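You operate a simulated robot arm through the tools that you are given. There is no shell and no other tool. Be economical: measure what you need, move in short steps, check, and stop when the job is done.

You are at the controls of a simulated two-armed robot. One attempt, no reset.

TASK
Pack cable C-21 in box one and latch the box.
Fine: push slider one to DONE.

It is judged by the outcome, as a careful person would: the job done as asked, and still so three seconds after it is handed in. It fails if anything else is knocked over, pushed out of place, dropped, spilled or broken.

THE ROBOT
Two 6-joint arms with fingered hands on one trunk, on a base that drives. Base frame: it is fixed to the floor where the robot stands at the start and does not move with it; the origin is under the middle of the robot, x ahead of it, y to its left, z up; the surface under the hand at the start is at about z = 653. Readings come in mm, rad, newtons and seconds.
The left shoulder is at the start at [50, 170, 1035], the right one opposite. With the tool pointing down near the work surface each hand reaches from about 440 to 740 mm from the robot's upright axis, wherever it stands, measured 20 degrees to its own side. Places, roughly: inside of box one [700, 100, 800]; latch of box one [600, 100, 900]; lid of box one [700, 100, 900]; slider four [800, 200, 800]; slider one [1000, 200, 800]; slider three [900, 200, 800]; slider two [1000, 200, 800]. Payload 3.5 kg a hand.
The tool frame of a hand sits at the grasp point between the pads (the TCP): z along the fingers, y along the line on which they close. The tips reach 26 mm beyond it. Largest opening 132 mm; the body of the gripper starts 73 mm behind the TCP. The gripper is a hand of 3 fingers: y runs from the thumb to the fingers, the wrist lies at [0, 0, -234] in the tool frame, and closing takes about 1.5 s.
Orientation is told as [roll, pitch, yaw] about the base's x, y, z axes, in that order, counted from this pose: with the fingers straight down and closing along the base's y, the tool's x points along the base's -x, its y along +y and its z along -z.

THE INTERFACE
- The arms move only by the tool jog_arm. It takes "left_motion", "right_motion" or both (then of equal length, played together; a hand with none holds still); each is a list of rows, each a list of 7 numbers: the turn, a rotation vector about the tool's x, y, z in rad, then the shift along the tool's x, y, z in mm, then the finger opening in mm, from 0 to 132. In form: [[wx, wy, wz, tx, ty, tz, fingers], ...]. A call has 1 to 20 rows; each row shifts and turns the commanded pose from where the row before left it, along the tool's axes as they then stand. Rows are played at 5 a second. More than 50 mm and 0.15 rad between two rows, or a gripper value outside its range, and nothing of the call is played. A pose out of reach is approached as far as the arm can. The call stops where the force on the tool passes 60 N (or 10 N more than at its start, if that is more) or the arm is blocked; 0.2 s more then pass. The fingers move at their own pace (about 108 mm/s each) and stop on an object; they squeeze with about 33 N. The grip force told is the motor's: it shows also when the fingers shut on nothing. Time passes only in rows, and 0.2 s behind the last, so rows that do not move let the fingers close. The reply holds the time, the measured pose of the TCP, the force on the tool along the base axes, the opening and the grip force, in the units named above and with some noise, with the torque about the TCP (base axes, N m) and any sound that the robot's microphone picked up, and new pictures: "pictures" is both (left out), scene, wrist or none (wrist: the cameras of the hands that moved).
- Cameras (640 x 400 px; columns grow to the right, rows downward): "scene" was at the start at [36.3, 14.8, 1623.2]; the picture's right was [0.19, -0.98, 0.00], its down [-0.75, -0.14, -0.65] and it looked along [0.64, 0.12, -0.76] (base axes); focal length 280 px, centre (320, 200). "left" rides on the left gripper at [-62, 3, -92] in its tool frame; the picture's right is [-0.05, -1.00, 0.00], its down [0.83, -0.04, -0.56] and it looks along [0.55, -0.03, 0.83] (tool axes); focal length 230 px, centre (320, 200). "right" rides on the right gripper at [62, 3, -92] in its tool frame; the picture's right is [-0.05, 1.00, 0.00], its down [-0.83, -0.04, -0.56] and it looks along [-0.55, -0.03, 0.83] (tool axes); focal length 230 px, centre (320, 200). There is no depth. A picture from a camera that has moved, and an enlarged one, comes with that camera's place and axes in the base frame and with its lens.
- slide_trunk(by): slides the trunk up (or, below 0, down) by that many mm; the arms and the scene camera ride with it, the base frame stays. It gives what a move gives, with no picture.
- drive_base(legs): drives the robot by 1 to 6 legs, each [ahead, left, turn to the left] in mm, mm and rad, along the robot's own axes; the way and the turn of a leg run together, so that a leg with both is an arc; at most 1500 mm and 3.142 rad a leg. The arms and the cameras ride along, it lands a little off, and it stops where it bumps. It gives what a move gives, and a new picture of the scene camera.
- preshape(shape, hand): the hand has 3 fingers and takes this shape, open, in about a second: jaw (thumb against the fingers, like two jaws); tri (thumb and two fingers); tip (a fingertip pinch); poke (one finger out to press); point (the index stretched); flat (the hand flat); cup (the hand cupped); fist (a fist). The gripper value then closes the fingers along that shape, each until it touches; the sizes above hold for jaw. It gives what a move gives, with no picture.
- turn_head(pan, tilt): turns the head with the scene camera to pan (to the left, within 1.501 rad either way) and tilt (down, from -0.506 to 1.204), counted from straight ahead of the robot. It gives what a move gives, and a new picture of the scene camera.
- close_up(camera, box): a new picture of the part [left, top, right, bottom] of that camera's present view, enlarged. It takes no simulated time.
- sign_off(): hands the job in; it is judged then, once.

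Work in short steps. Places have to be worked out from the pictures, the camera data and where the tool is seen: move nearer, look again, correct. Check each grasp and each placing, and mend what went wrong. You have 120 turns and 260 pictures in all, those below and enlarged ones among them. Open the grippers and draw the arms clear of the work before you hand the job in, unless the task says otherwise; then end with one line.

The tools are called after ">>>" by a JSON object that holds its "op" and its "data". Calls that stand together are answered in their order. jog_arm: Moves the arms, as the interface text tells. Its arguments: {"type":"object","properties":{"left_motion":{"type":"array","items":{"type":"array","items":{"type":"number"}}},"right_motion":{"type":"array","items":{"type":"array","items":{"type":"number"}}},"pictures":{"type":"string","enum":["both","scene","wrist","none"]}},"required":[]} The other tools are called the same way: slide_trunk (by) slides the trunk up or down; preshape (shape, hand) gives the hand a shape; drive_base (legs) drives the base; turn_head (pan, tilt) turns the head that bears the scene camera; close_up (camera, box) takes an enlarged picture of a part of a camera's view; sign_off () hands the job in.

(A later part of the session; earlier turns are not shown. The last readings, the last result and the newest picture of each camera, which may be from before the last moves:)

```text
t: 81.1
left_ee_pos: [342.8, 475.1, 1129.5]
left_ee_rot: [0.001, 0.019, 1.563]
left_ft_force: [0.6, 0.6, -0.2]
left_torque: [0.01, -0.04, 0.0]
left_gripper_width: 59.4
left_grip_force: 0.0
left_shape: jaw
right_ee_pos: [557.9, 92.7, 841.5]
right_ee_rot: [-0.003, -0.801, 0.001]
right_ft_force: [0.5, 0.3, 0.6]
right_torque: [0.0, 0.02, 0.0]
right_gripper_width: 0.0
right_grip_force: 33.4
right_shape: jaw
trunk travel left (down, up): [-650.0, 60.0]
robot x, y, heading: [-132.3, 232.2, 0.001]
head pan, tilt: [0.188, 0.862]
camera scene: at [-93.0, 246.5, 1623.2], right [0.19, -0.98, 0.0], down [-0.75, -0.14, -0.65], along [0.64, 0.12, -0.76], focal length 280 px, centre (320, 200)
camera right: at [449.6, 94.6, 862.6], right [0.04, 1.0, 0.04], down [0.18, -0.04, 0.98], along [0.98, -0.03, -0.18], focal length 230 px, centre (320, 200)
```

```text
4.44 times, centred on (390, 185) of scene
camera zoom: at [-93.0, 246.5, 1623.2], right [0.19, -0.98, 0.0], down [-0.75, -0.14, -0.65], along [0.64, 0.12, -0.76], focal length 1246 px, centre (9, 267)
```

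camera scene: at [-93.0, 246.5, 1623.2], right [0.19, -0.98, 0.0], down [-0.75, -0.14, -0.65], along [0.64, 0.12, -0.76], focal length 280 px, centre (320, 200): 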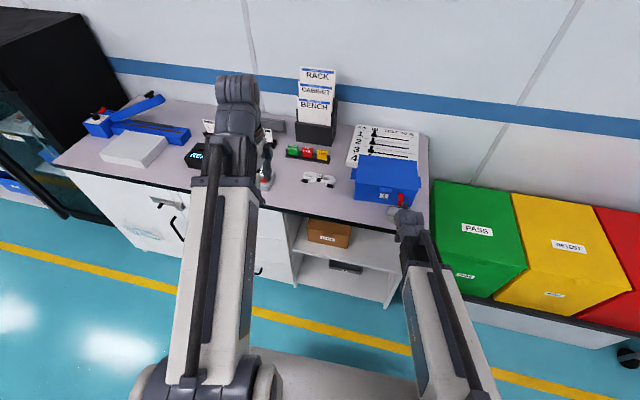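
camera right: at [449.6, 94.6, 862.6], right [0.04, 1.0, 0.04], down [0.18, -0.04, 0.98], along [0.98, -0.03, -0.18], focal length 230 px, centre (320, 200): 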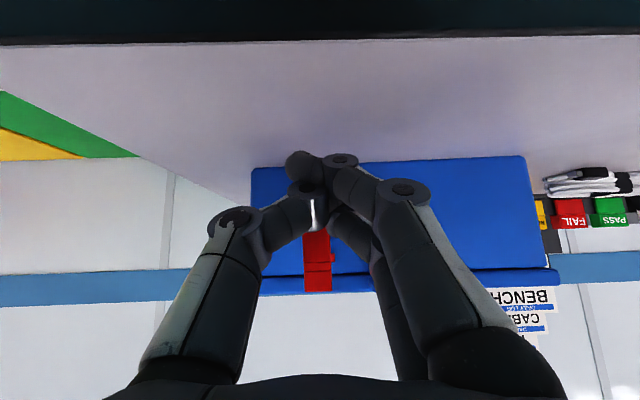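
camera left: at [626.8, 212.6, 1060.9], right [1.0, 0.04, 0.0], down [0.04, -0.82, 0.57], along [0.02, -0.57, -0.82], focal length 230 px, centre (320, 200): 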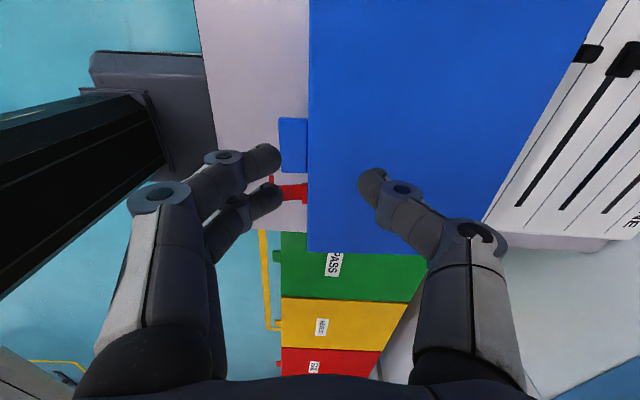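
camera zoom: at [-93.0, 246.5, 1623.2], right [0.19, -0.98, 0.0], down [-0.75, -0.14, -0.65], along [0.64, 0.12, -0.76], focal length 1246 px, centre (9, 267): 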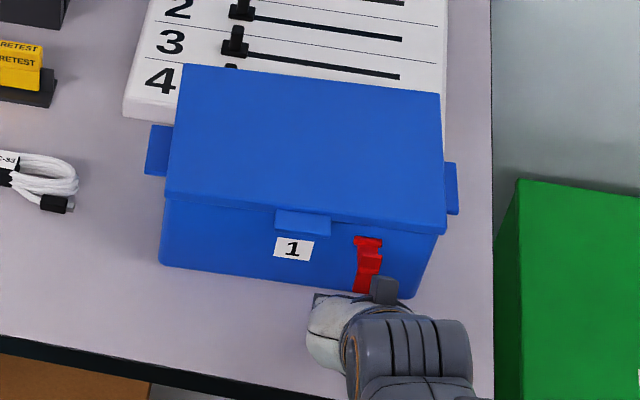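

No contact yet and the fingers are lined up under and in front of the lever. Lifting up in small steps.

>>> {"op": "jog_arm", "data": {"right_motion": [[0, 0, 0, -3.6, -2, -3.5, 0], [0, 0, 0, -3.6, 0, -3.5, 0], [0, 0, 0, -3.6, 0, -3.5, 0], [0, 0, 0, -3.6, 0, -3.5, 0], [0, 0, 0, -3.6, 0, -3.5, 0]], "pictures": "wrist"}}

>>> {"op": "close_up", "data": {"camera": "right", "box": [220, 160, 420, 295]}}

```text
t: 82.3
left_ee_pos: [343.2, 474.6, 1131.1]
left_ee_rot: [0.0, 0.019, 1.563]
left_ft_force: [0.5, -1.5, -0.3]
left_torque: [0.01, -0.03, -0.02]
left_gripper_width: 59.2
left_grip_force: 0.1
left_shape: jaw
right_ee_pos: [557.3, 90.8, 867.4]
right_ee_rot: [-0.001, -0.803, 0.004]
right_ft_force: [0.6, 0.8, 0.1]
right_torque: [-0.02, 0.0, -0.01]
right_gripper_width: 0.0
right_grip_force: 32.8
right_shape: jaw
trunk travel left (down, up): [-650.0, 60.0]
robot x, y, heading: [-128.5, 230.0, 0.003]
head pan, tilt: [0.188, 0.862]
camera right: at [449.1, 93.0, 888.1], right [0.03, 1.0, 0.04], down [0.18, -0.04, 0.98], along [0.98, -0.03, -0.18], focal length 230 px, centre (320, 200)
```

right: 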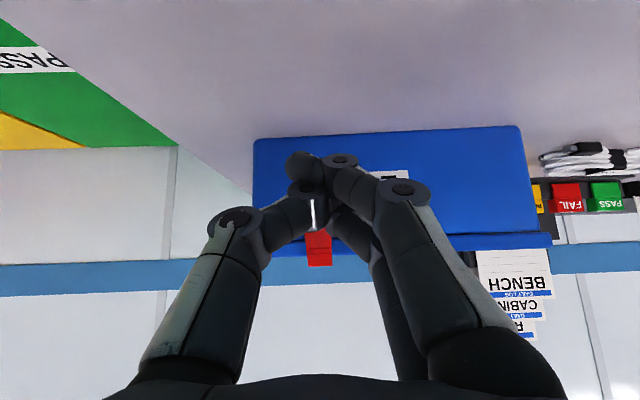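

```text
2.96 times, centred on (320, 228) of right
camera zoom: at [449.1, 93.0, 888.1], right [0.03, 1.0, 0.04], down [0.18, -0.04, 0.98], along [0.98, -0.03, -0.18], focal length 682 px, centre (320, 118)
```

zoom: 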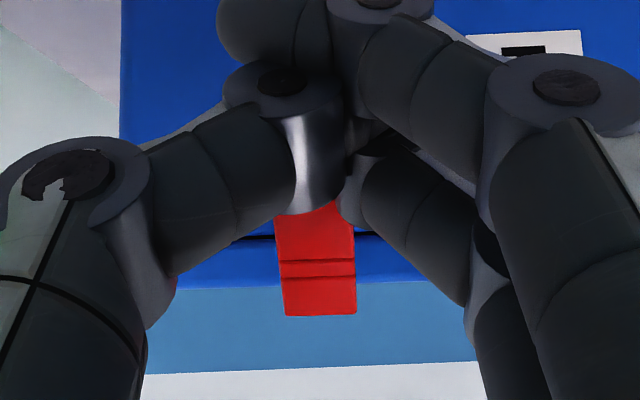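

The lever is starting to rotate up. Continue lifting.

>>> {"op": "jog_arm", "data": {"right_motion": [[0, 0, 0, -3.6, 0, -3.5, 0], [0, 0, 0, -3.6, 0, -3.5, 0], [0, 0, 0, -3.6, 0, -3.5, 0], [0, 0, 0, -3.6, 0, -3.5, 0], [0, 0, 0, -3.6, 0, -3.5, 0]], "pictures": "wrist"}}

>>> {"op": "close_up", "data": {"camera": "right", "box": [220, 160, 420, 295]}}

>>> {"op": "close_up", "data": {"camera": "scene", "box": [340, 140, 440, 230]}}

```text
t: 83.5
left_ee_pos: [343.5, 474.2, 1130.6]
left_ee_rot: [-0.001, 0.02, 1.564]
left_ft_force: [0.2, 0.4, -0.1]
left_torque: [0.0, 0.04, -0.01]
left_gripper_width: 59.5
left_grip_force: 0.1
left_shape: jaw
right_ee_pos: [556.8, 90.5, 892.0]
right_ee_rot: [-0.002, -0.801, 0.005]
right_ft_force: [0.4, 0.4, 0.6]
right_torque: [-0.01, -0.03, 0.01]
right_gripper_width: 0.0
right_grip_force: 33.6
right_shape: jaw
trunk travel left (down, up): [-650.0, 60.0]
robot x, y, heading: [-131.1, 233.4, 0.003]
head pan, tilt: [0.188, 0.862]
camera right: at [449.1, 93.3, 913.4], right [0.03, 1.0, 0.04], down [0.18, -0.04, 0.98], along [0.98, -0.03, -0.18], focal length 230 px, centre (320, 200)
```

right: 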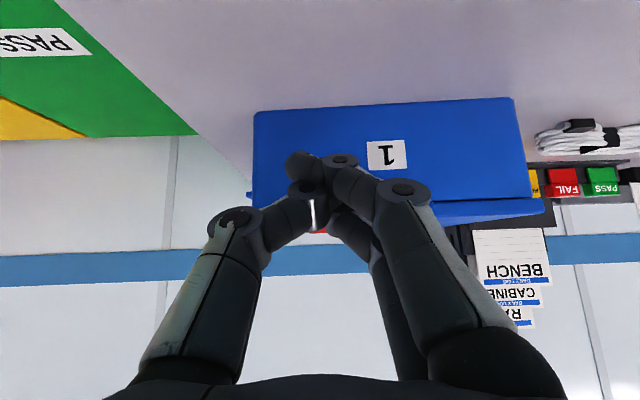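

```text
2.96 times, centred on (320, 228) of right
camera zoom: at [449.1, 93.3, 913.4], right [0.03, 1.0, 0.04], down [0.18, -0.04, 0.98], along [0.98, -0.03, -0.18], focal length 682 px, centre (320, 118)
```

zoom: 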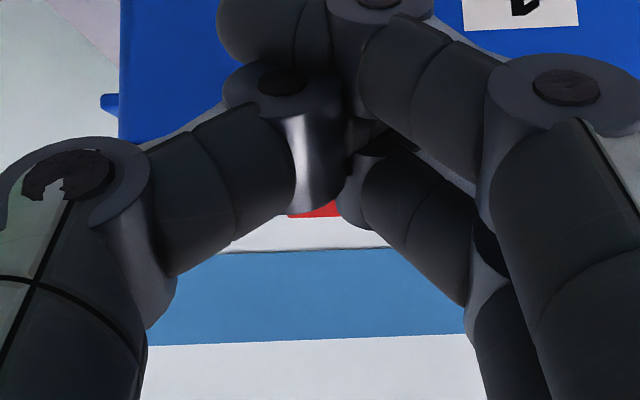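

```text
4.44 times, centred on (390, 185) of scene
camera zoom: at [-93.1, 246.5, 1623.2], right [0.19, -0.98, 0.0], down [-0.75, -0.14, -0.65], along [0.64, 0.12, -0.76], focal length 1246 px, centre (9, 267)
```

zoom: 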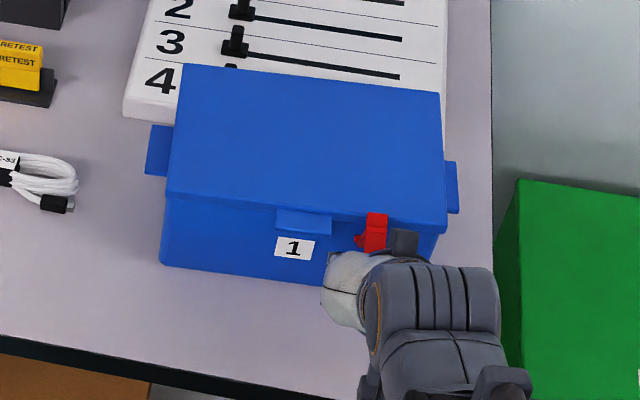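

The lever is nearly up and its hook is at the lid edge. Push a bit more up and forward until there is resistance.

>>> {"op": "jog_arm", "data": {"right_motion": [[0, 0, 0, -3.6, 0, -2, 0], [0, 0, 0, -3.6, 0, -2, 0], [0, 0, 0, -3.6, 0, -1, 0], [0, 0, 0, -3.6, 0, -1, 0]], "pictures": "none"}}

>>> {"op": "close_up", "data": {"camera": "scene", "box": [340, 140, 440, 230]}}

```text
t: 84.5
left_ee_pos: [343.5, 474.2, 1129.7]
left_ee_rot: [0.0, 0.02, 1.565]
left_ft_force: [-0.7, -0.5, 0.2]
left_torque: [0.02, 0.05, 0.03]
left_gripper_width: 59.3
left_grip_force: 0.1
left_shape: jaw
right_ee_pos: [562.6, 90.3, 907.4]
right_ee_rot: [-0.002, -0.8, 0.002]
right_ft_force: [-0.1, 1.0, -0.6]
right_torque: [-0.03, 0.02, -0.04]
right_gripper_width: 0.0
right_grip_force: 33.2
right_shape: jaw
trunk travel left (down, up): [-650.0, 60.0]
robot x, y, heading: [-127.4, 232.2, 0.005]
head pan, tilt: [0.188, 0.862]
```

```text
4.44 times, centred on (390, 185) of scene
camera zoom: at [-93.1, 246.5, 1623.2], right [0.19, -0.98, 0.0], down [-0.75, -0.14, -0.65], along [0.64, 0.12, -0.76], focal length 1246 px, centre (9, 267)
```

zoom: 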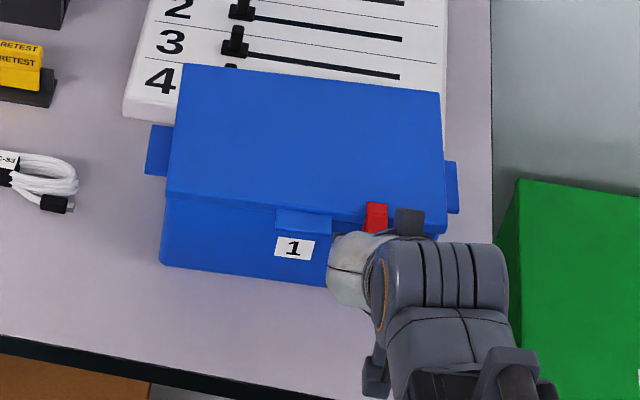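

The hook end computes to x≈628, matching the original latched pose. I'll push slightly more to feel the stop and then look.

>>> {"op": "jog_arm", "data": {"right_motion": [[0, 0, 0, -3.5, 0, 0, 0], [0, 0, 0, -3.5, 0, 0, 0], [0, 0, 0, -3.5, 0, 0, 0]], "pictures": "none"}}

>>> {"op": "close_up", "data": {"camera": "scene", "box": [340, 140, 440, 230]}}

```text
t: 85.3
left_ee_pos: [342.8, 475.2, 1130.1]
left_ee_rot: [-0.002, 0.019, 1.563]
left_ft_force: [0.3, -0.1, 0.1]
left_torque: [0.0, 0.01, -0.01]
left_gripper_width: 59.4
left_grip_force: 0.0
left_shape: jaw
right_ee_pos: [571.0, 89.9, 915.0]
right_ee_rot: [-0.004, -0.803, 0.002]
right_ft_force: [-0.1, 0.2, -0.4]
right_torque: [0.01, 0.02, 0.03]
right_gripper_width: 0.1
right_grip_force: 32.4
right_shape: jaw
trunk travel left (down, up): [-650.0, 60.0]
robot x, y, heading: [-130.0, 228.7, 0.005]
head pan, tilt: [0.188, 0.862]
```

```text
4.44 times, centred on (390, 185) of scene
camera zoom: at [-93.0, 246.5, 1623.2], right [0.19, -0.98, 0.0], down [-0.75, -0.14, -0.65], along [0.64, 0.12, -0.76], focal length 1246 px, centre (9, 267)
```

zoom: 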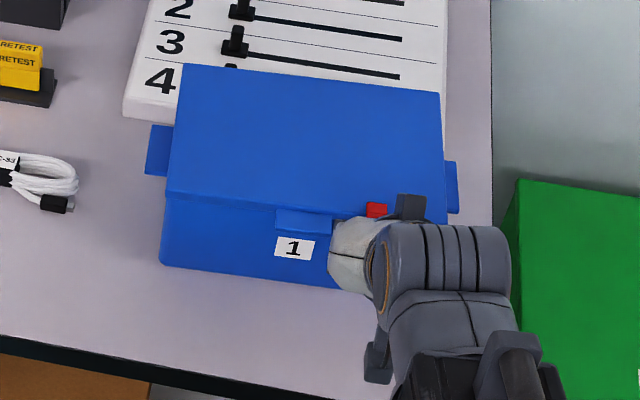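

The lever didn't move further and there is no force. Withdraw up and back to inspect.

>>> {"op": "jog_arm", "data": {"right_motion": [[0, 0, 0, 0, 0, -20, 0], [0, 0, 0, 0, 0, -30, 0], [0, 0, 0, 0, -30, -30, 0], [0, 0, 0, 0, -30, -10, 60]]}}

>>> {"op": "close_up", "data": {"camera": "scene", "box": [340, 140, 440, 230]}}

>>> {"op": "close_up", "data": {"camera": "right", "box": [260, 0, 500, 150]}}

```text
t: 86.3
left_ee_pos: [343.1, 474.9, 1131.8]
left_ee_rot: [-0.001, 0.019, 1.565]
left_ft_force: [0.8, 0.0, -0.1]
left_torque: [-0.03, 0.0, -0.03]
left_gripper_width: 59.5
left_grip_force: 0.0
left_shape: jaw
right_ee_pos: [509.9, 29.8, 976.6]
right_ee_rot: [-0.002, -0.801, 0.004]
right_ft_force: [-0.4, 0.1, -0.8]
right_torque: [0.01, 0.0, 0.01]
right_gripper_width: 58.0
right_grip_force: 0.0
right_shape: jaw
right hand out of reach, approached as far as the arm can: row 4
trunk travel left (down, up): [-650.0, 60.0]
robot x, y, heading: [-130.1, 231.5, 0.002]
head pan, tilt: [0.188, 0.862]
camera scene: at [-93.0, 246.2, 1623.2], right [0.19, -0.98, 0.0], down [-0.75, -0.14, -0.65], along [0.64, 0.12, -0.76], focal length 280 px, centre (320, 200)
camera right: at [402.5, 32.6, 997.7], right [0.03, 1.0, 0.04], down [0.18, -0.04, 0.98], along [0.98, -0.03, -0.18], focal length 230 px, centre (320, 200)
```

scene: 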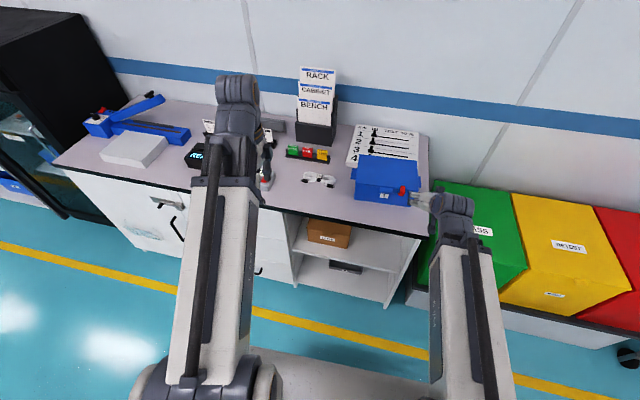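
right: 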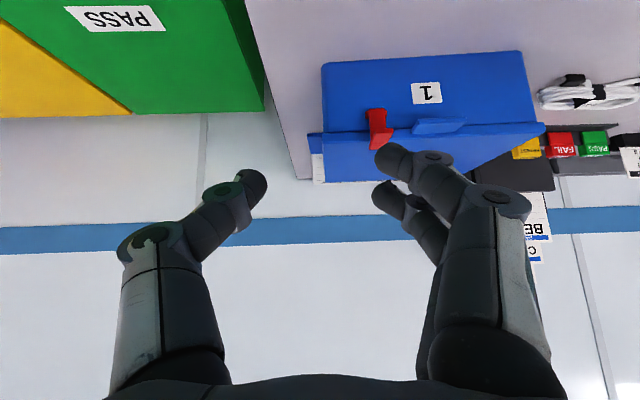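

```text
4.44 times, centred on (390, 185) of scene
camera zoom: at [-93.0, 246.2, 1623.2], right [0.19, -0.98, 0.0], down [-0.75, -0.14, -0.65], along [0.64, 0.12, -0.76], focal length 1246 px, centre (9, 267)
```

zoom: 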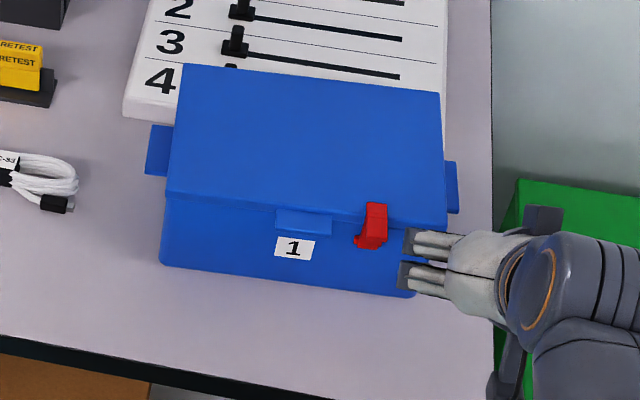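

```text
2.67 times, centred on (380, 75) of right
camera zoom: at [402.5, 32.6, 997.7], right [0.03, 1.0, 0.04], down [0.18, -0.04, 0.98], along [0.98, -0.03, -0.18], focal length 614 px, centre (160, 533)
```

zoom: 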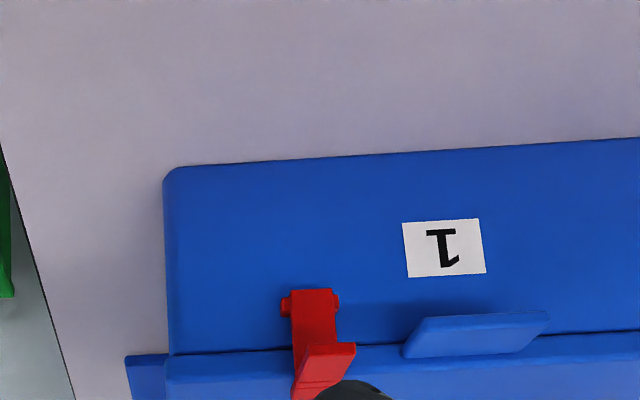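

The latch is up over the lid edge, matching the original latched pose. Now the slider: I'll raise both arms, restore the right hand to pointing down, and unwind the left hand's yaw.

>>> {"op": "jog_arm", "data": {"right_motion": [[0, 0, 0, -20, -5, -25, 60], [0, 0, 0, -20, -5, -25, 60], [0, 0, 0, -20, -5, -25, 60], [0, 0.14, 0, -10, 0, -20, 60], [0, 0.14, 0, -10, 0, -20, 60], [0, 0.14, 0, -10, 0, -20, 60], [0, 0.14, 0, 0, 0, -10, 60], [0, 0.14, 0, 0, 0, 0, 60], [0, 0.1, 0, 0, 0, 0, 60], [0, 0, 0, 0, 0, 0, 60], [0, 0, 0, 0, 0, 0, 60]], "left_motion": [[0, 0, 0.142, 0, 0, -5, 0], [0, 0, 0.142, 0, 0, -5, 0], [0, 0, 0.142, 0, 0, -5, 0], [0, 0, 0.142, 0, 0, -5, 0], [0, 0, 0.142, 0, 0, 0, 0], [0, 0, 0.142, 0, 0, 0, 0], [0, 0, 0.142, 0, 0, 0, 0], [0, 0, 0.142, 0, 0, 0, 0], [0, 0, 0.142, 0, 0, 0, 0], [0, 0, 0.142, 0, 0, 0, 0], [0, 0, 0.142, 0, 0, 0, 0]], "pictures": "none"}}

>>> {"op": "close_up", "data": {"camera": "scene", "box": [330, 110, 440, 220]}}

```text
t: 88.7
left_ee_pos: [350.8, 476.2, 1135.4]
left_ee_rot: [-0.018, -0.002, -0.001]
left_ft_force: [-0.3, 0.3, -0.4]
left_torque: [-0.01, 0.02, -0.03]
left_gripper_width: 0.0
left_grip_force: 33.5
left_shape: jaw
left hand out of reach, approached as far as the arm can: row 2, 3, 4
right_ee_pos: [488.6, 14.6, 1146.8]
right_ee_rot: [-0.002, -0.001, 0.002]
right_ft_force: [0.2, 0.2, 0.0]
right_torque: [-0.02, 0.01, 0.02]
right_gripper_width: 59.5
right_grip_force: 0.1
right_shape: jaw
right hand out of reach, approached as far as the arm can: row 1, 2
trunk travel left (down, up): [-650.0, 60.0]
robot x, y, heading: [-129.1, 229.8, 0.005]
head pan, tilt: [0.188, 0.862]
```

```text
3.64 times, centred on (385, 165) of scene
camera zoom: at [-93.0, 246.5, 1623.2], right [0.19, -0.98, 0.0], down [-0.75, -0.14, -0.65], along [0.64, 0.12, -0.76], focal length 1020 px, centre (84, 327)
```

zoom: 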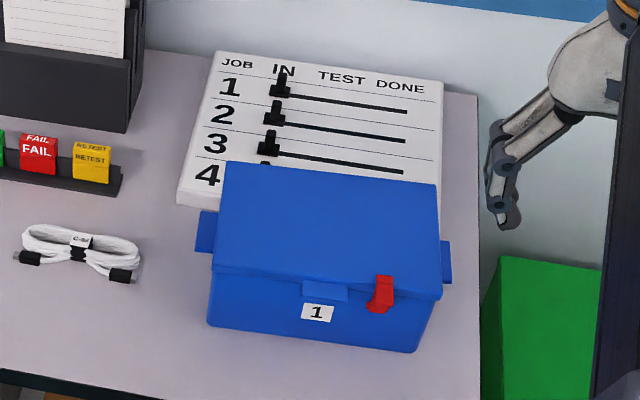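

The latch is clearly closed. Slider one's knob is at about (1000, 200, 862) and the track ends near y≈45. Driving to bring the left hand within reach.

>>> {"op": "drive_base", "data": {"legs": [[0, -280, 0], [360, 0, 0]]}}

>>> {"op": "jog_arm", "data": {"left_motion": [[0, -0.15, 0, -30, 8, 0, 0], [0, -0.15, 0, -30, 8, 0, 0], [0, -0.15, 0, -30, 8, 0, 0], [0, 0, 0, -30, 8, 8, 0], [0, 0, 0, -30, 8, 8, 0]]}}

```text
t: 92.5
left_ee_pos: [710.7, 197.2, 1135.3]
left_ee_rot: [-0.02, -0.001, 0.005]
left_ft_force: [0.6, 0.5, 0.3]
left_torque: [0.01, 0.03, -0.02]
left_gripper_width: 0.0
left_grip_force: 33.0
left_shape: jaw
right_ee_pos: [849.6, -263.0, 1147.7]
right_ee_rot: [-0.003, -0.002, 0.004]
right_ft_force: [-0.4, -0.1, 0.0]
right_torque: [0.0, 0.03, 0.02]
right_gripper_width: 59.6
right_grip_force: 0.0
right_shape: jaw
trunk travel left (down, up): [-650.0, 60.0]
robot x, y, heading: [229.8, -47.7, 0.006]
head pan, tilt: [0.188, 0.862]
camera scene: at [268.6, -32.8, 1623.1], right [0.19, -0.98, 0.0], down [-0.75, -0.15, -0.65], along [0.64, 0.13, -0.76], focal length 280 px, centre (320, 200)
```

scene: 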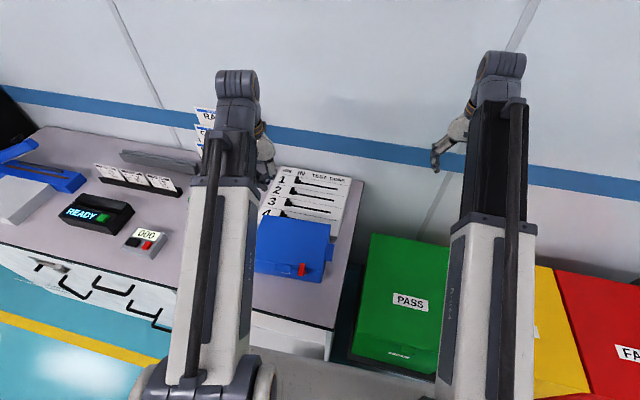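

```text
t: 93.7
left_ee_pos: [860.5, 241.8, 1159.6]
left_ee_rot: [-0.02, -0.45, 0.015]
left_ft_force: [-0.2, 0.4, -0.3]
left_torque: [0.0, 0.04, 0.02]
left_gripper_width: 0.0
left_grip_force: 32.9
left_shape: jaw
right_ee_pos: [848.5, -263.6, 1147.8]
right_ee_rot: [-0.002, -0.002, 0.006]
right_ft_force: [-0.4, -0.1, -0.3]
right_torque: [0.03, 0.02, 0.02]
right_gripper_width: 59.2
right_grip_force: 0.0
right_shape: jaw
trunk travel left (down, up): [-650.0, 60.0]
robot x, y, heading: [228.0, -44.3, 0.006]
head pan, tilt: [0.188, 0.862]
camera scene: at [268.1, -32.8, 1623.2], right [0.19, -0.98, 0.0], down [-0.75, -0.15, -0.65], along [0.64, 0.13, -0.76], focal length 280 px, centre (320, 200)
camera left: at [874.5, 246.6, 1270.8], right [0.05, -1.0, 0.04], down [-0.99, -0.05, 0.14], along [-0.13, -0.05, -0.99], focal length 230 px, centre (320, 200)
```

scene: 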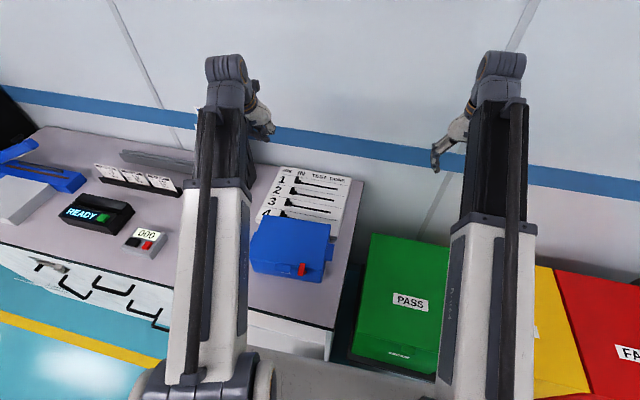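
left: 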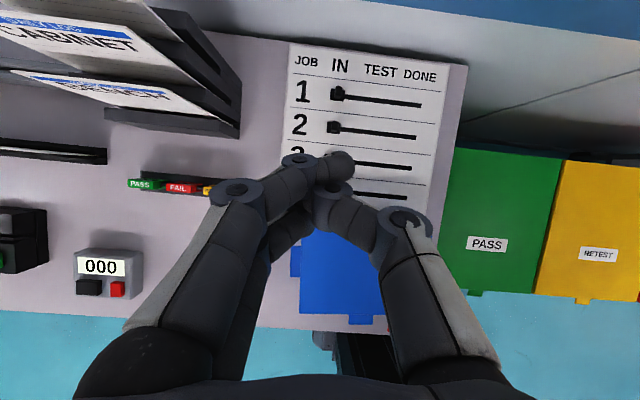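

Slider one's knob is at about (1003, 205). Moving the closed fingers to its left (+y) side, high first.

>>> {"op": "jog_arm", "data": {"left_motion": [[0, 0, 0, -5.3, 1, 41, 0], [0, 0, 0, -5.3, 1, 41, 0], [0, 0, 0, -5.3, 1, 41, 0], [0, 0, 0, -5.3, 1, 41, 0], [0, 0, 0, -5.3, 0, 41, 0]]}}

>>> {"op": "close_up", "data": {"camera": "left", "box": [240, 60, 480, 210]}}

```text
t: 94.9
left_ee_pos: [972.2, 241.5, 988.2]
left_ee_rot: [-0.02, -0.452, 0.013]
left_ft_force: [0.3, -0.5, -0.7]
left_torque: [-0.02, 0.02, -0.01]
left_gripper_width: 0.2
left_grip_force: 33.2
left_shape: jaw
right_ee_pos: [847.9, -263.1, 1147.2]
right_ee_rot: [-0.003, -0.002, 0.003]
right_ft_force: [-0.7, -0.2, 0.8]
right_torque: [0.0, 0.0, 0.01]
right_gripper_width: 59.2
right_grip_force: 0.2
right_shape: jaw
trunk travel left (down, up): [-650.0, 60.0]
robot x, y, heading: [231.7, -44.4, 0.004]
head pan, tilt: [0.188, 0.862]
camera scene: at [268.1, -32.7, 1623.2], right [0.19, -0.98, 0.0], down [-0.75, -0.15, -0.65], along [0.64, 0.13, -0.76], focal length 280 px, centre (320, 200)
camera left: at [987.1, 247.6, 1097.0], right [0.05, -1.0, 0.04], down [-0.99, -0.05, 0.14], along [-0.13, -0.05, -0.99], focal length 230 px, centre (320, 200)
```

scene: 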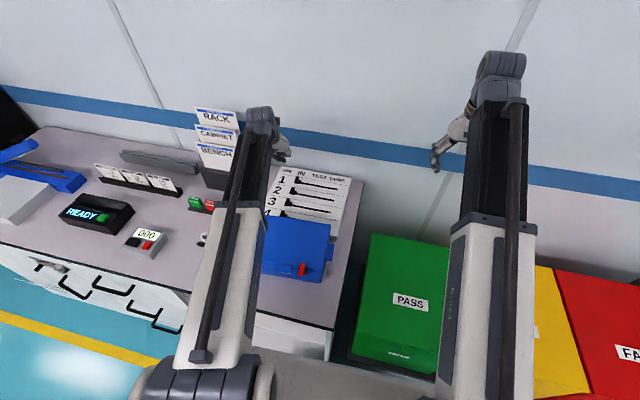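
left: 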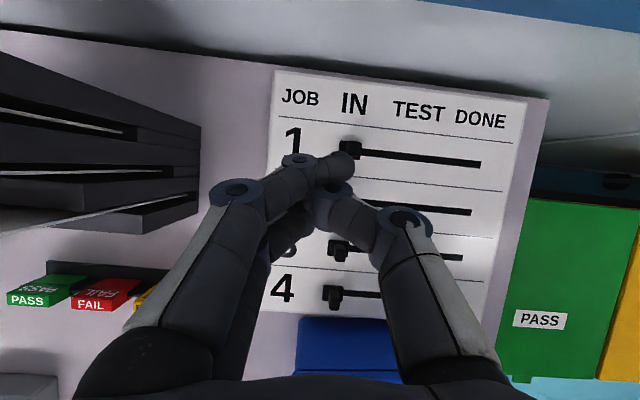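

```text
2.67 times, centred on (360, 135) of left
camera zoom: at [987.1, 247.6, 1097.0], right [0.05, -1.0, 0.04], down [-0.99, -0.05, 0.14], along [-0.13, -0.05, -0.99], focal length 614 px, centre (213, 373)
```

zoom: 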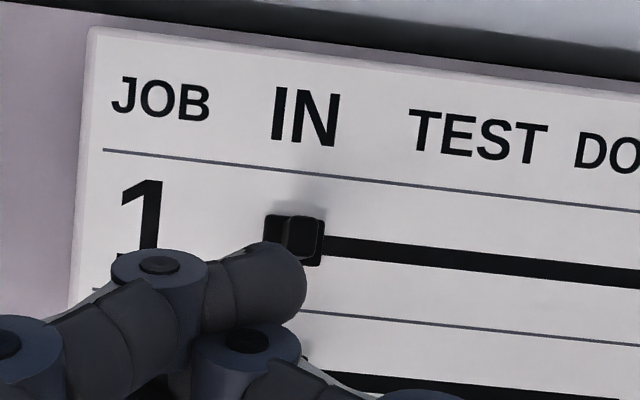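

The index fingertip will be the pusher. I'll reduce the pitch to about -0.2 so the tips are more level, shift to y≈253 and x≈992, and go down to z≈885.

>>> {"op": "jog_arm", "data": {"left_motion": [[0, 0.13, 0, -5, 6, 0, 0], [0, 0.12, 0, -5, 6, 0, 0], [0, 0, 0, 4, 0, 34, 0], [0, 0, 0, 4, 0, 34, 0], [0, 0, 0, 4, 0, 34, 0]], "pictures": "wrist"}}

>>> {"op": "close_up", "data": {"camera": "left", "box": [240, 90, 480, 240]}}

```text
t: 96.1
left_ee_pos: [990.4, 252.0, 889.1]
left_ee_rot: [-0.019, -0.202, 0.009]
left_ft_force: [0.0, 0.0, -0.2]
left_torque: [-0.03, -0.01, -0.02]
left_gripper_width: 0.2
left_grip_force: 32.8
left_shape: jaw
right_ee_pos: [850.4, -262.1, 1148.1]
right_ee_rot: [-0.001, 0.0, 0.004]
right_ft_force: [-0.2, 0.5, -0.2]
right_torque: [0.0, 0.04, 0.0]
right_gripper_width: 59.6
right_grip_force: 0.0
right_shape: jaw
trunk travel left (down, up): [-650.0, 60.0]
robot x, y, heading: [234.0, -46.8, 0.008]
head pan, tilt: [0.188, 0.862]
camera left: at [1032.9, 257.1, 991.8], right [0.06, -1.0, 0.03], down [-0.93, -0.04, 0.38], along [-0.38, -0.05, -0.93], focal length 230 px, centre (320, 200)
```

left: 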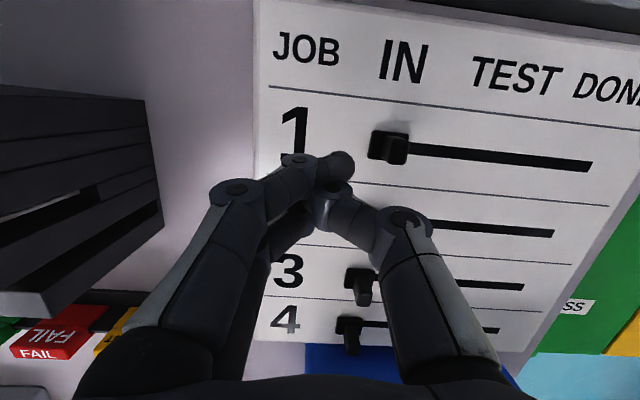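

```text
2.67 times, centred on (360, 165) of left
camera zoom: at [1032.9, 257.1, 991.8], right [0.06, -1.0, 0.03], down [-0.93, -0.04, 0.38], along [-0.38, -0.05, -0.93], focal length 614 px, centre (213, 293)
```

zoom: 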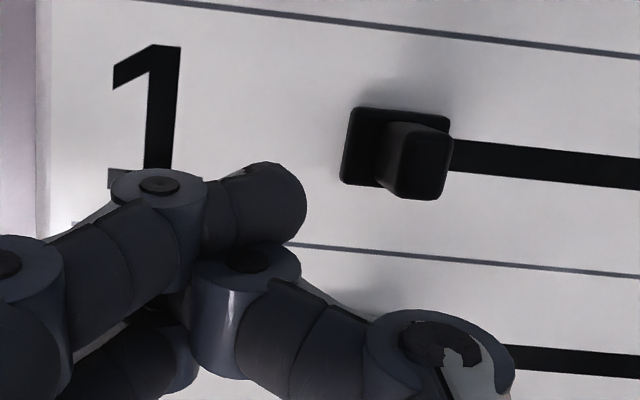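

Knob at about (1011, 207), index tip at about (1003, 240). Shift +9 in x and creep down.

>>> {"op": "jog_arm", "data": {"left_motion": [[0, 0, 0, -9, 0, 4, 0], [0, 0, 0, 0, 0, 6, 0], [0, 0, 0, 0, 0, 5, 0], [0, 0, 0, 0, 0, 4, 0], [0, 0, 0, 0, 0, 3, 0], [0, 0, 0, 0, 0, 0, 0]], "pictures": "wrist"}}

>>> {"op": "close_up", "data": {"camera": "left", "box": [240, 90, 480, 240]}}

```text
t: 97.5
left_ee_pos: [1003.9, 251.8, 869.0]
left_ee_rot: [-0.019, -0.203, 0.008]
left_ft_force: [0.4, 0.2, 0.5]
left_torque: [0.01, 0.0, -0.03]
left_gripper_width: 0.2
left_grip_force: 32.9
left_shape: jaw
right_ee_pos: [849.1, -263.2, 1147.9]
right_ee_rot: [-0.003, -0.001, 0.007]
right_ft_force: [0.6, -0.2, 0.3]
right_torque: [0.02, 0.01, 0.03]
right_gripper_width: 59.5
right_grip_force: 0.2
right_shape: jaw
trunk travel left (down, up): [-650.0, 60.0]
robot x, y, heading: [231.0, -47.8, 0.007]
head pan, tilt: [0.188, 0.862]
camera left: at [1045.3, 257.5, 971.8], right [0.06, -1.0, 0.03], down [-0.93, -0.04, 0.38], along [-0.38, -0.05, -0.93], focal length 230 px, centre (320, 200)
```

left: 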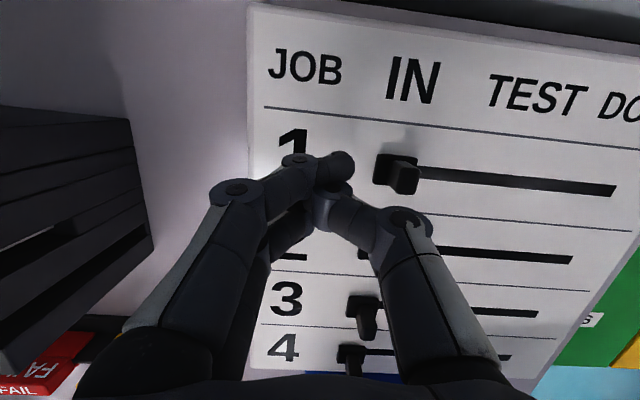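

```text
2.67 times, centred on (360, 165) of left
camera zoom: at [1045.3, 257.5, 971.8], right [0.06, -1.0, 0.03], down [-0.93, -0.04, 0.38], along [-0.38, -0.05, -0.93], focal length 614 px, centre (213, 293)
```

zoom: 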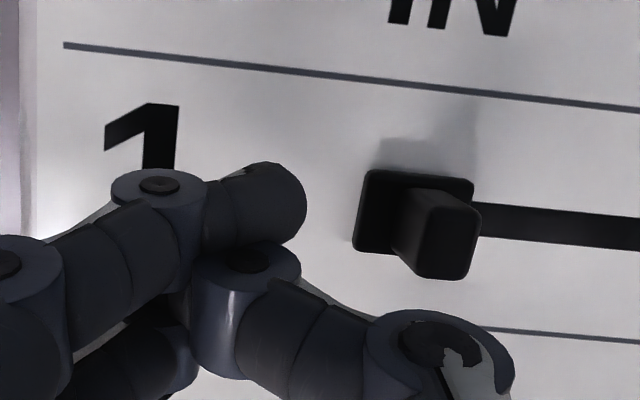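

Triangulation puts the knob top around z≈840, so I need to go lower. Creeping down 12 mm with the force watched.

>>> {"op": "jog_arm", "data": {"left_motion": [[0, 0, 0, 0, 0, 4, 0], [0, 0, 0, 0, 0, 4, 0], [0, 0, 0, 0, 0, 3, 0], [0, 0, 0, 0, 0, 3, 0], [0, 0, 0, 0, 0, 0, 0]], "pictures": "wrist"}}

>>> {"op": "close_up", "data": {"camera": "left", "box": [240, 90, 480, 240]}}

```text
t: 98.7
left_ee_pos: [1007.1, 251.3, 855.3]
left_ee_rot: [-0.019, -0.203, 0.01]
left_ft_force: [0.0, -0.1, 0.0]
left_torque: [0.02, -0.05, 0.03]
left_gripper_width: 0.0
left_grip_force: 32.9
left_shape: jaw
right_ee_pos: [849.7, -262.4, 1147.2]
right_ee_rot: [-0.001, -0.002, 0.006]
right_ft_force: [0.2, 0.3, 0.7]
right_torque: [-0.05, 0.01, 0.0]
right_gripper_width: 59.6
right_grip_force: 0.0
right_shape: jaw
trunk travel left (down, up): [-650.0, 60.0]
robot x, y, heading: [232.8, -49.6, 0.005]
head pan, tilt: [0.188, 0.862]
camera left: at [1047.4, 256.7, 957.8], right [0.06, -1.0, 0.03], down [-0.93, -0.04, 0.38], along [-0.38, -0.05, -0.93], focal length 230 px, centre (320, 200)
```

left: 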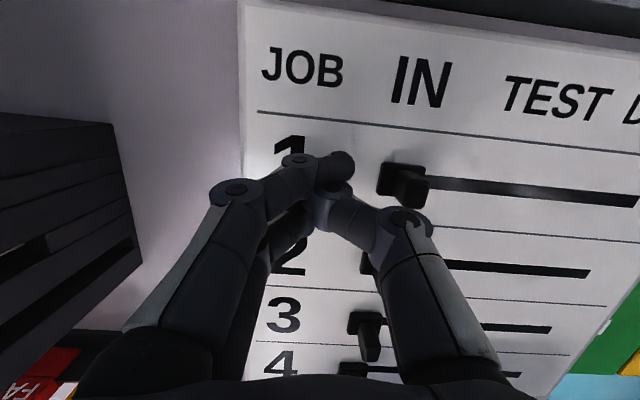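

```text
2.67 times, centred on (360, 165) of left
camera zoom: at [1047.4, 256.7, 957.8], right [0.06, -1.0, 0.03], down [-0.93, -0.04, 0.38], along [-0.38, -0.05, -0.93], focal length 614 px, centre (213, 293)
```

zoom: 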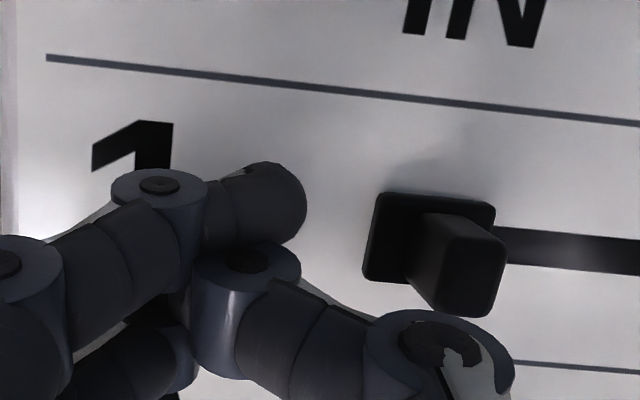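

Fingertip is level with the knob. Start pushing toward -y, correcting slightly in x, and check after 45 mm.

>>> {"op": "jog_arm", "data": {"left_motion": [[0, 0, 0, 5, -10, -1, 0], [0, 0, 0, 1, -12, 0, 0], [0, 0, 0, 1, -12, 0, 0], [0, 0, 0, 1, -12, 0, 0]], "pictures": "wrist"}}

>>> {"op": "close_up", "data": {"camera": "left", "box": [240, 90, 480, 240]}}

```text
t: 99.7
left_ee_pos: [999.1, 205.7, 856.3]
left_ee_rot: [-0.02, -0.201, 0.008]
left_ft_force: [-0.8, 0.8, -1.0]
left_torque: [0.0, 0.02, 0.01]
left_gripper_width: 0.0
left_grip_force: 32.5
left_shape: jaw
right_ee_pos: [849.8, -262.7, 1147.2]
right_ee_rot: [-0.002, 0.0, 0.006]
right_ft_force: [-0.6, 0.5, 0.2]
right_torque: [0.0, 0.02, 0.01]
right_gripper_width: 59.2
right_grip_force: 0.0
right_shape: jaw
trunk travel left (down, up): [-650.0, 60.0]
robot x, y, heading: [235.0, -47.2, 0.006]
head pan, tilt: [0.188, 0.862]
camera left: at [1040.2, 210.4, 958.7], right [0.06, -1.0, 0.03], down [-0.93, -0.04, 0.38], along [-0.38, -0.05, -0.93], focal length 230 px, centre (320, 200)
```

left: 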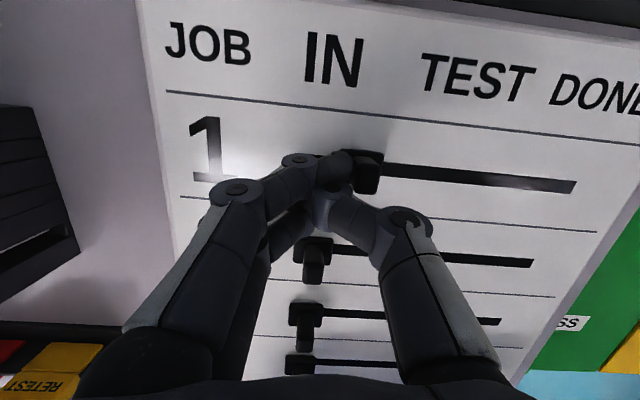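

```text
2.67 times, centred on (360, 165) of left
camera zoom: at [1040.2, 210.4, 958.7], right [0.06, -1.0, 0.03], down [-0.93, -0.04, 0.38], along [-0.38, -0.05, -0.93], focal length 614 px, centre (213, 293)
```

zoom: 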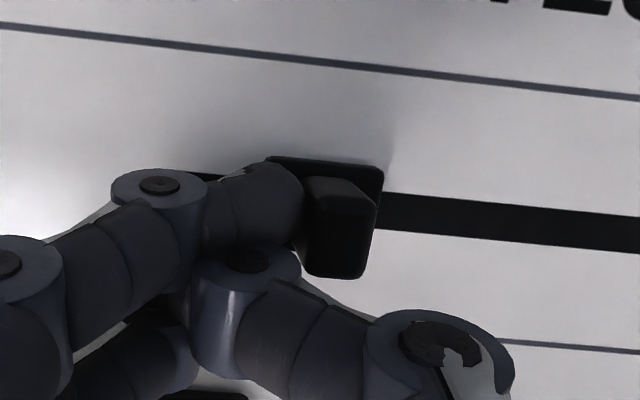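

The fingertip bears on the knob's stem and slider one is moving; the others are untouched. Continue 100 mm.

>>> {"op": "jog_arm", "data": {"left_motion": [[0, 0, 0, 1, -13, 0, 0], [0, 0, 0, 1, -13, 0, 0], [0, 0, 0, 1, -13, 0, 0], [0, 0, 0, 1, -13, 0, 0], [0, 0, 0, 1, -13, 0, 0], [0, 0, 0, 1, -13, 0, 0], [0, 0, 0, 1, -12, 0, 0], [0, 0, 0, 1, -10, 0, 0]], "pictures": "wrist"}}

>>> {"op": "close_up", "data": {"camera": "left", "box": [240, 90, 480, 240]}}

```text
t: 101.5
left_ee_pos: [991.3, 104.7, 855.5]
left_ee_rot: [-0.021, -0.204, 0.009]
left_ft_force: [0.0, 0.2, 0.7]
left_torque: [0.01, 0.01, -0.01]
left_gripper_width: 0.0
left_grip_force: 33.6
left_shape: jaw
right_ee_pos: [850.5, -262.6, 1147.1]
right_ee_rot: [-0.003, -0.002, 0.005]
right_ft_force: [0.7, 0.5, -0.3]
right_torque: [0.01, -0.02, 0.03]
right_gripper_width: 59.4
right_grip_force: 0.1
right_shape: jaw
trunk travel left (down, up): [-650.0, 60.0]
robot x, y, heading: [230.4, -48.0, 0.006]
head pan, tilt: [0.188, 0.862]
camera left: at [1033.1, 110.5, 958.6], right [0.06, -1.0, 0.03], down [-0.93, -0.04, 0.38], along [-0.38, -0.05, -0.93], focal length 230 px, centre (320, 200)
```

left: 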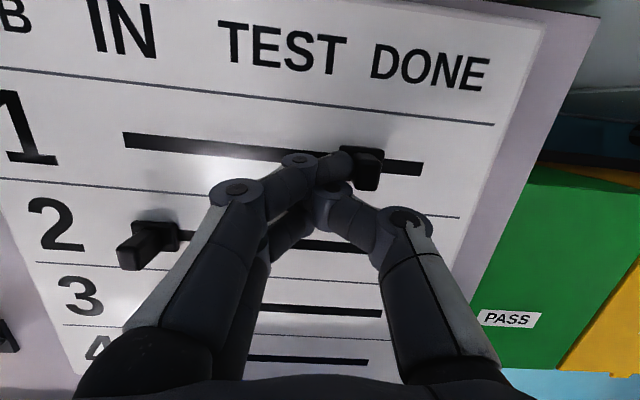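

```text
2.67 times, centred on (360, 165) of left
camera zoom: at [1033.1, 110.5, 958.6], right [0.06, -1.0, 0.03], down [-0.93, -0.04, 0.38], along [-0.38, -0.05, -0.93], focal length 614 px, centre (213, 293)
```

zoom: 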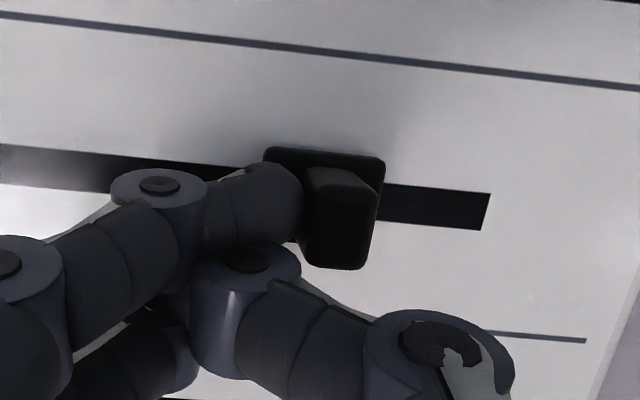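

About 23 mm of track is visible beyond the knob base. Continue in small steps, watching for the end stop.

>>> {"op": "jog_arm", "data": {"left_motion": [[0, 0, 0, 0.5, -7, 0, 0], [0, 0, 0, 0.5, -7, 0, 0], [0, 0, 0, 0.5, -7, 0, 0], [0, 0, 0, 0, -5, 0, 0], [0, 0, 0, 0, -5, 0, 0]], "pictures": "wrist"}}

>>> {"op": "close_up", "data": {"camera": "left", "box": [240, 90, 480, 240]}}

```text
t: 102.7
left_ee_pos: [990.6, 74.6, 857.0]
left_ee_rot: [-0.019, -0.204, 0.009]
left_ft_force: [0.6, 0.9, 1.7]
left_torque: [0.06, 0.01, -0.01]
left_gripper_width: 0.0
left_grip_force: 33.3
left_shape: jaw
right_ee_pos: [849.6, -262.3, 1146.8]
right_ee_rot: [-0.002, -0.001, 0.006]
right_ft_force: [-0.6, 0.7, -0.7]
right_torque: [0.0, 0.0, 0.01]
right_gripper_width: 59.6
right_grip_force: 0.0
right_shape: jaw
trunk travel left (down, up): [-650.0, 60.0]
robot x, y, heading: [230.2, -50.0, 0.002]
head pan, tilt: [0.188, 0.862]
camera left: at [1031.9, 80.0, 958.9], right [0.06, -1.0, 0.03], down [-0.93, -0.04, 0.38], along [-0.38, -0.05, -0.93], focal length 230 px, centre (320, 200)
```

left: 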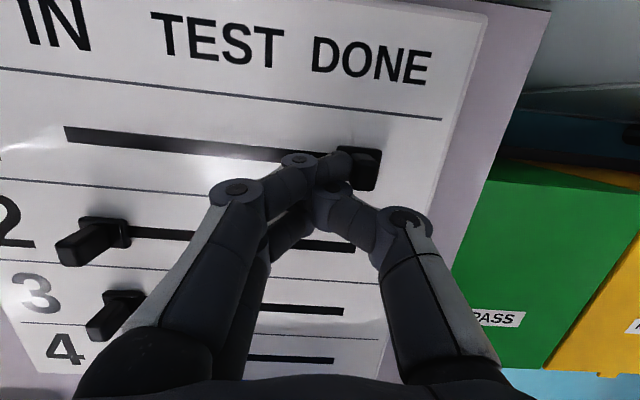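

```text
2.67 times, centred on (360, 165) of left
camera zoom: at [1031.9, 80.0, 958.9], right [0.06, -1.0, 0.03], down [-0.93, -0.04, 0.38], along [-0.38, -0.05, -0.93], focal length 614 px, centre (213, 293)
```

zoom: 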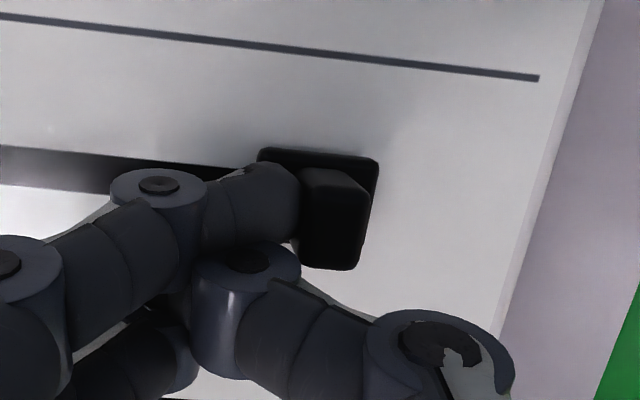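

The knob base now covers the track's end. A few mm more to feel the stop.

>>> {"op": "jog_arm", "data": {"left_motion": [[0, 0, 0, 0, -2, 0, 0], [0, 0, 0, 0, -2, 0, 0], [0, 0, 0, 0, -2, 0, 0]], "pictures": "wrist"}}

```text
t: 103.5
left_ee_pos: [990.6, 69.2, 856.8]
left_ee_rot: [-0.02, -0.203, 0.009]
left_ft_force: [0.4, 9.8, 3.0]
left_torque: [0.06, -0.02, 0.15]
left_gripper_width: 0.0
left_grip_force: 32.8
left_shape: jaw
right_ee_pos: [850.0, -261.6, 1148.9]
right_ee_rot: [-0.001, -0.002, 0.008]
right_ft_force: [0.4, 0.9, -0.5]
right_torque: [-0.04, -0.01, -0.04]
right_gripper_width: 59.6
right_grip_force: 0.0
right_shape: jaw
trunk travel left (down, up): [-650.0, 60.0]
robot x, y, heading: [233.1, -49.9, 0.002]
head pan, tilt: [0.188, 0.862]
camera left: at [1031.6, 75.6, 959.2], right [0.06, -1.0, 0.03], down [-0.93, -0.04, 0.38], along [-0.38, -0.05, -0.93], focal length 230 px, centre (320, 200)
```

left: 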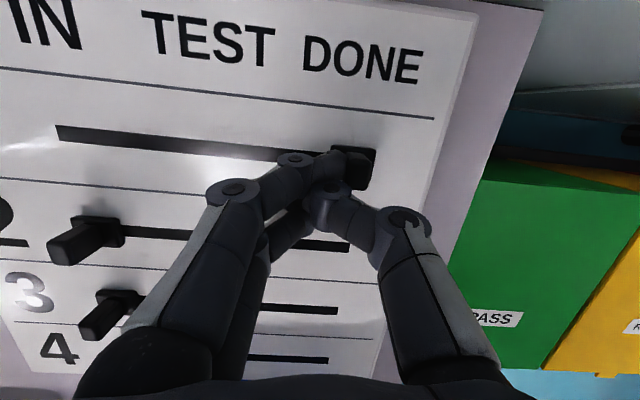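

End stop felt (≈10 N). Back off in +y, rise, and retract.

>>> {"op": "jog_arm", "data": {"left_motion": [[0, 0, 0, 0, 8, 0, 0], [0, 0, 0, 0, 12, -4, 0], [0, 0, 0, 0, 0, -35, 0], [0, 0, 0, 0, 0, -45, 0], [0, 0, 0, 0, 0, -45, 0], [0, 0, 0, 0, 0, -45, 0], [0, 0, 0, 0, 0, -45, 0], [0, 0, 0, 35, 15, -15, 60], [0, 0, 0, 45, 15, 0, 60], [0, 0, 0, 45, 15, 0, 60]]}}

>>> {"op": "close_up", "data": {"camera": "scene", "box": [220, 140, 380, 300]}}

```text
t: 105.7
left_ee_pos: [818.6, 136.2, 1058.6]
left_ee_rot: [-0.021, -0.202, 0.01]
left_ft_force: [0.2, 0.0, 1.1]
left_torque: [0.02, -0.01, -0.03]
left_gripper_width: 59.3
left_grip_force: 0.0
left_shape: jaw
right_ee_pos: [849.9, -262.7, 1147.3]
right_ee_rot: [-0.003, -0.004, 0.006]
right_ft_force: [-0.3, 0.0, 0.3]
right_torque: [-0.03, 0.01, 0.04]
right_gripper_width: 59.5
right_grip_force: 0.1
right_shape: jaw
trunk travel left (down, up): [-650.0, 60.0]
robot x, y, heading: [231.3, -47.8, 0.001]
head pan, tilt: [0.188, 0.862]
camera scene: at [267.3, -32.7, 1623.2], right [0.19, -0.98, 0.0], down [-0.75, -0.15, -0.65], along [0.64, 0.13, -0.76], focal length 280 px, centre (320, 200)
camera left: at [860.4, 141.8, 1161.2], right [0.06, -1.0, 0.03], down [-0.93, -0.04, 0.38], along [-0.38, -0.05, -0.93], focal length 230 px, centre (320, 200)
```

scene: 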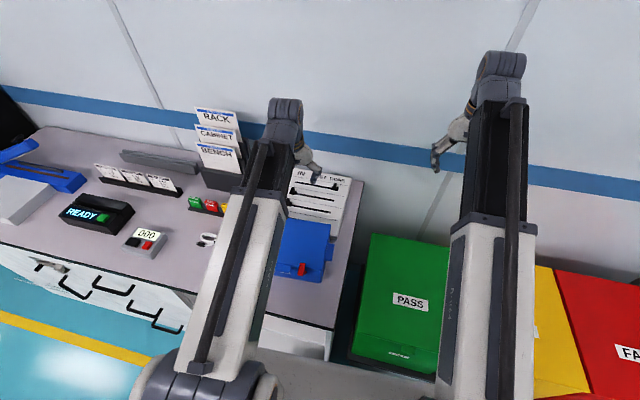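
left: 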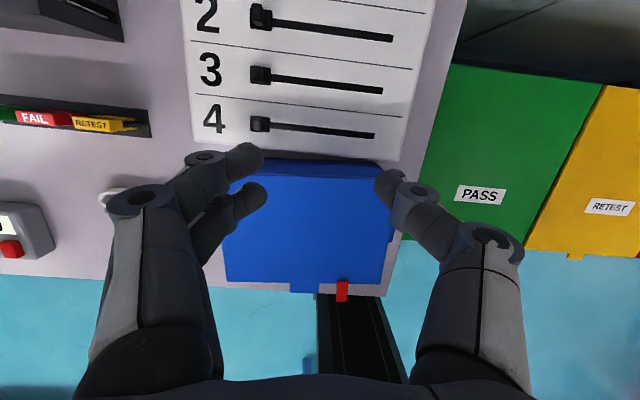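

```text
2.50 times, centred on (300, 220) of scene
camera zoom: at [267.3, -32.7, 1623.2], right [0.19, -0.98, 0.0], down [-0.75, -0.15, -0.65], along [0.64, 0.13, -0.76], focal length 701 px, centre (370, 150)
```

zoom: 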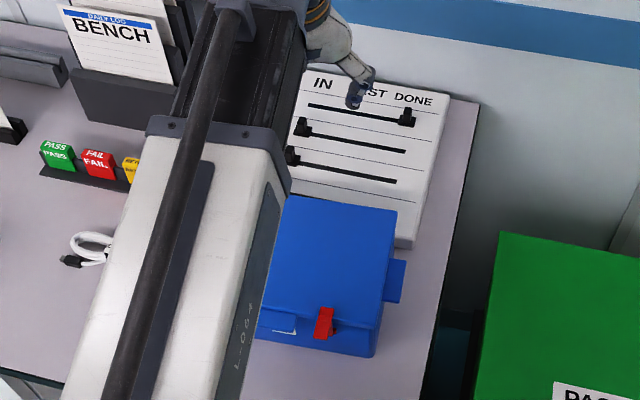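

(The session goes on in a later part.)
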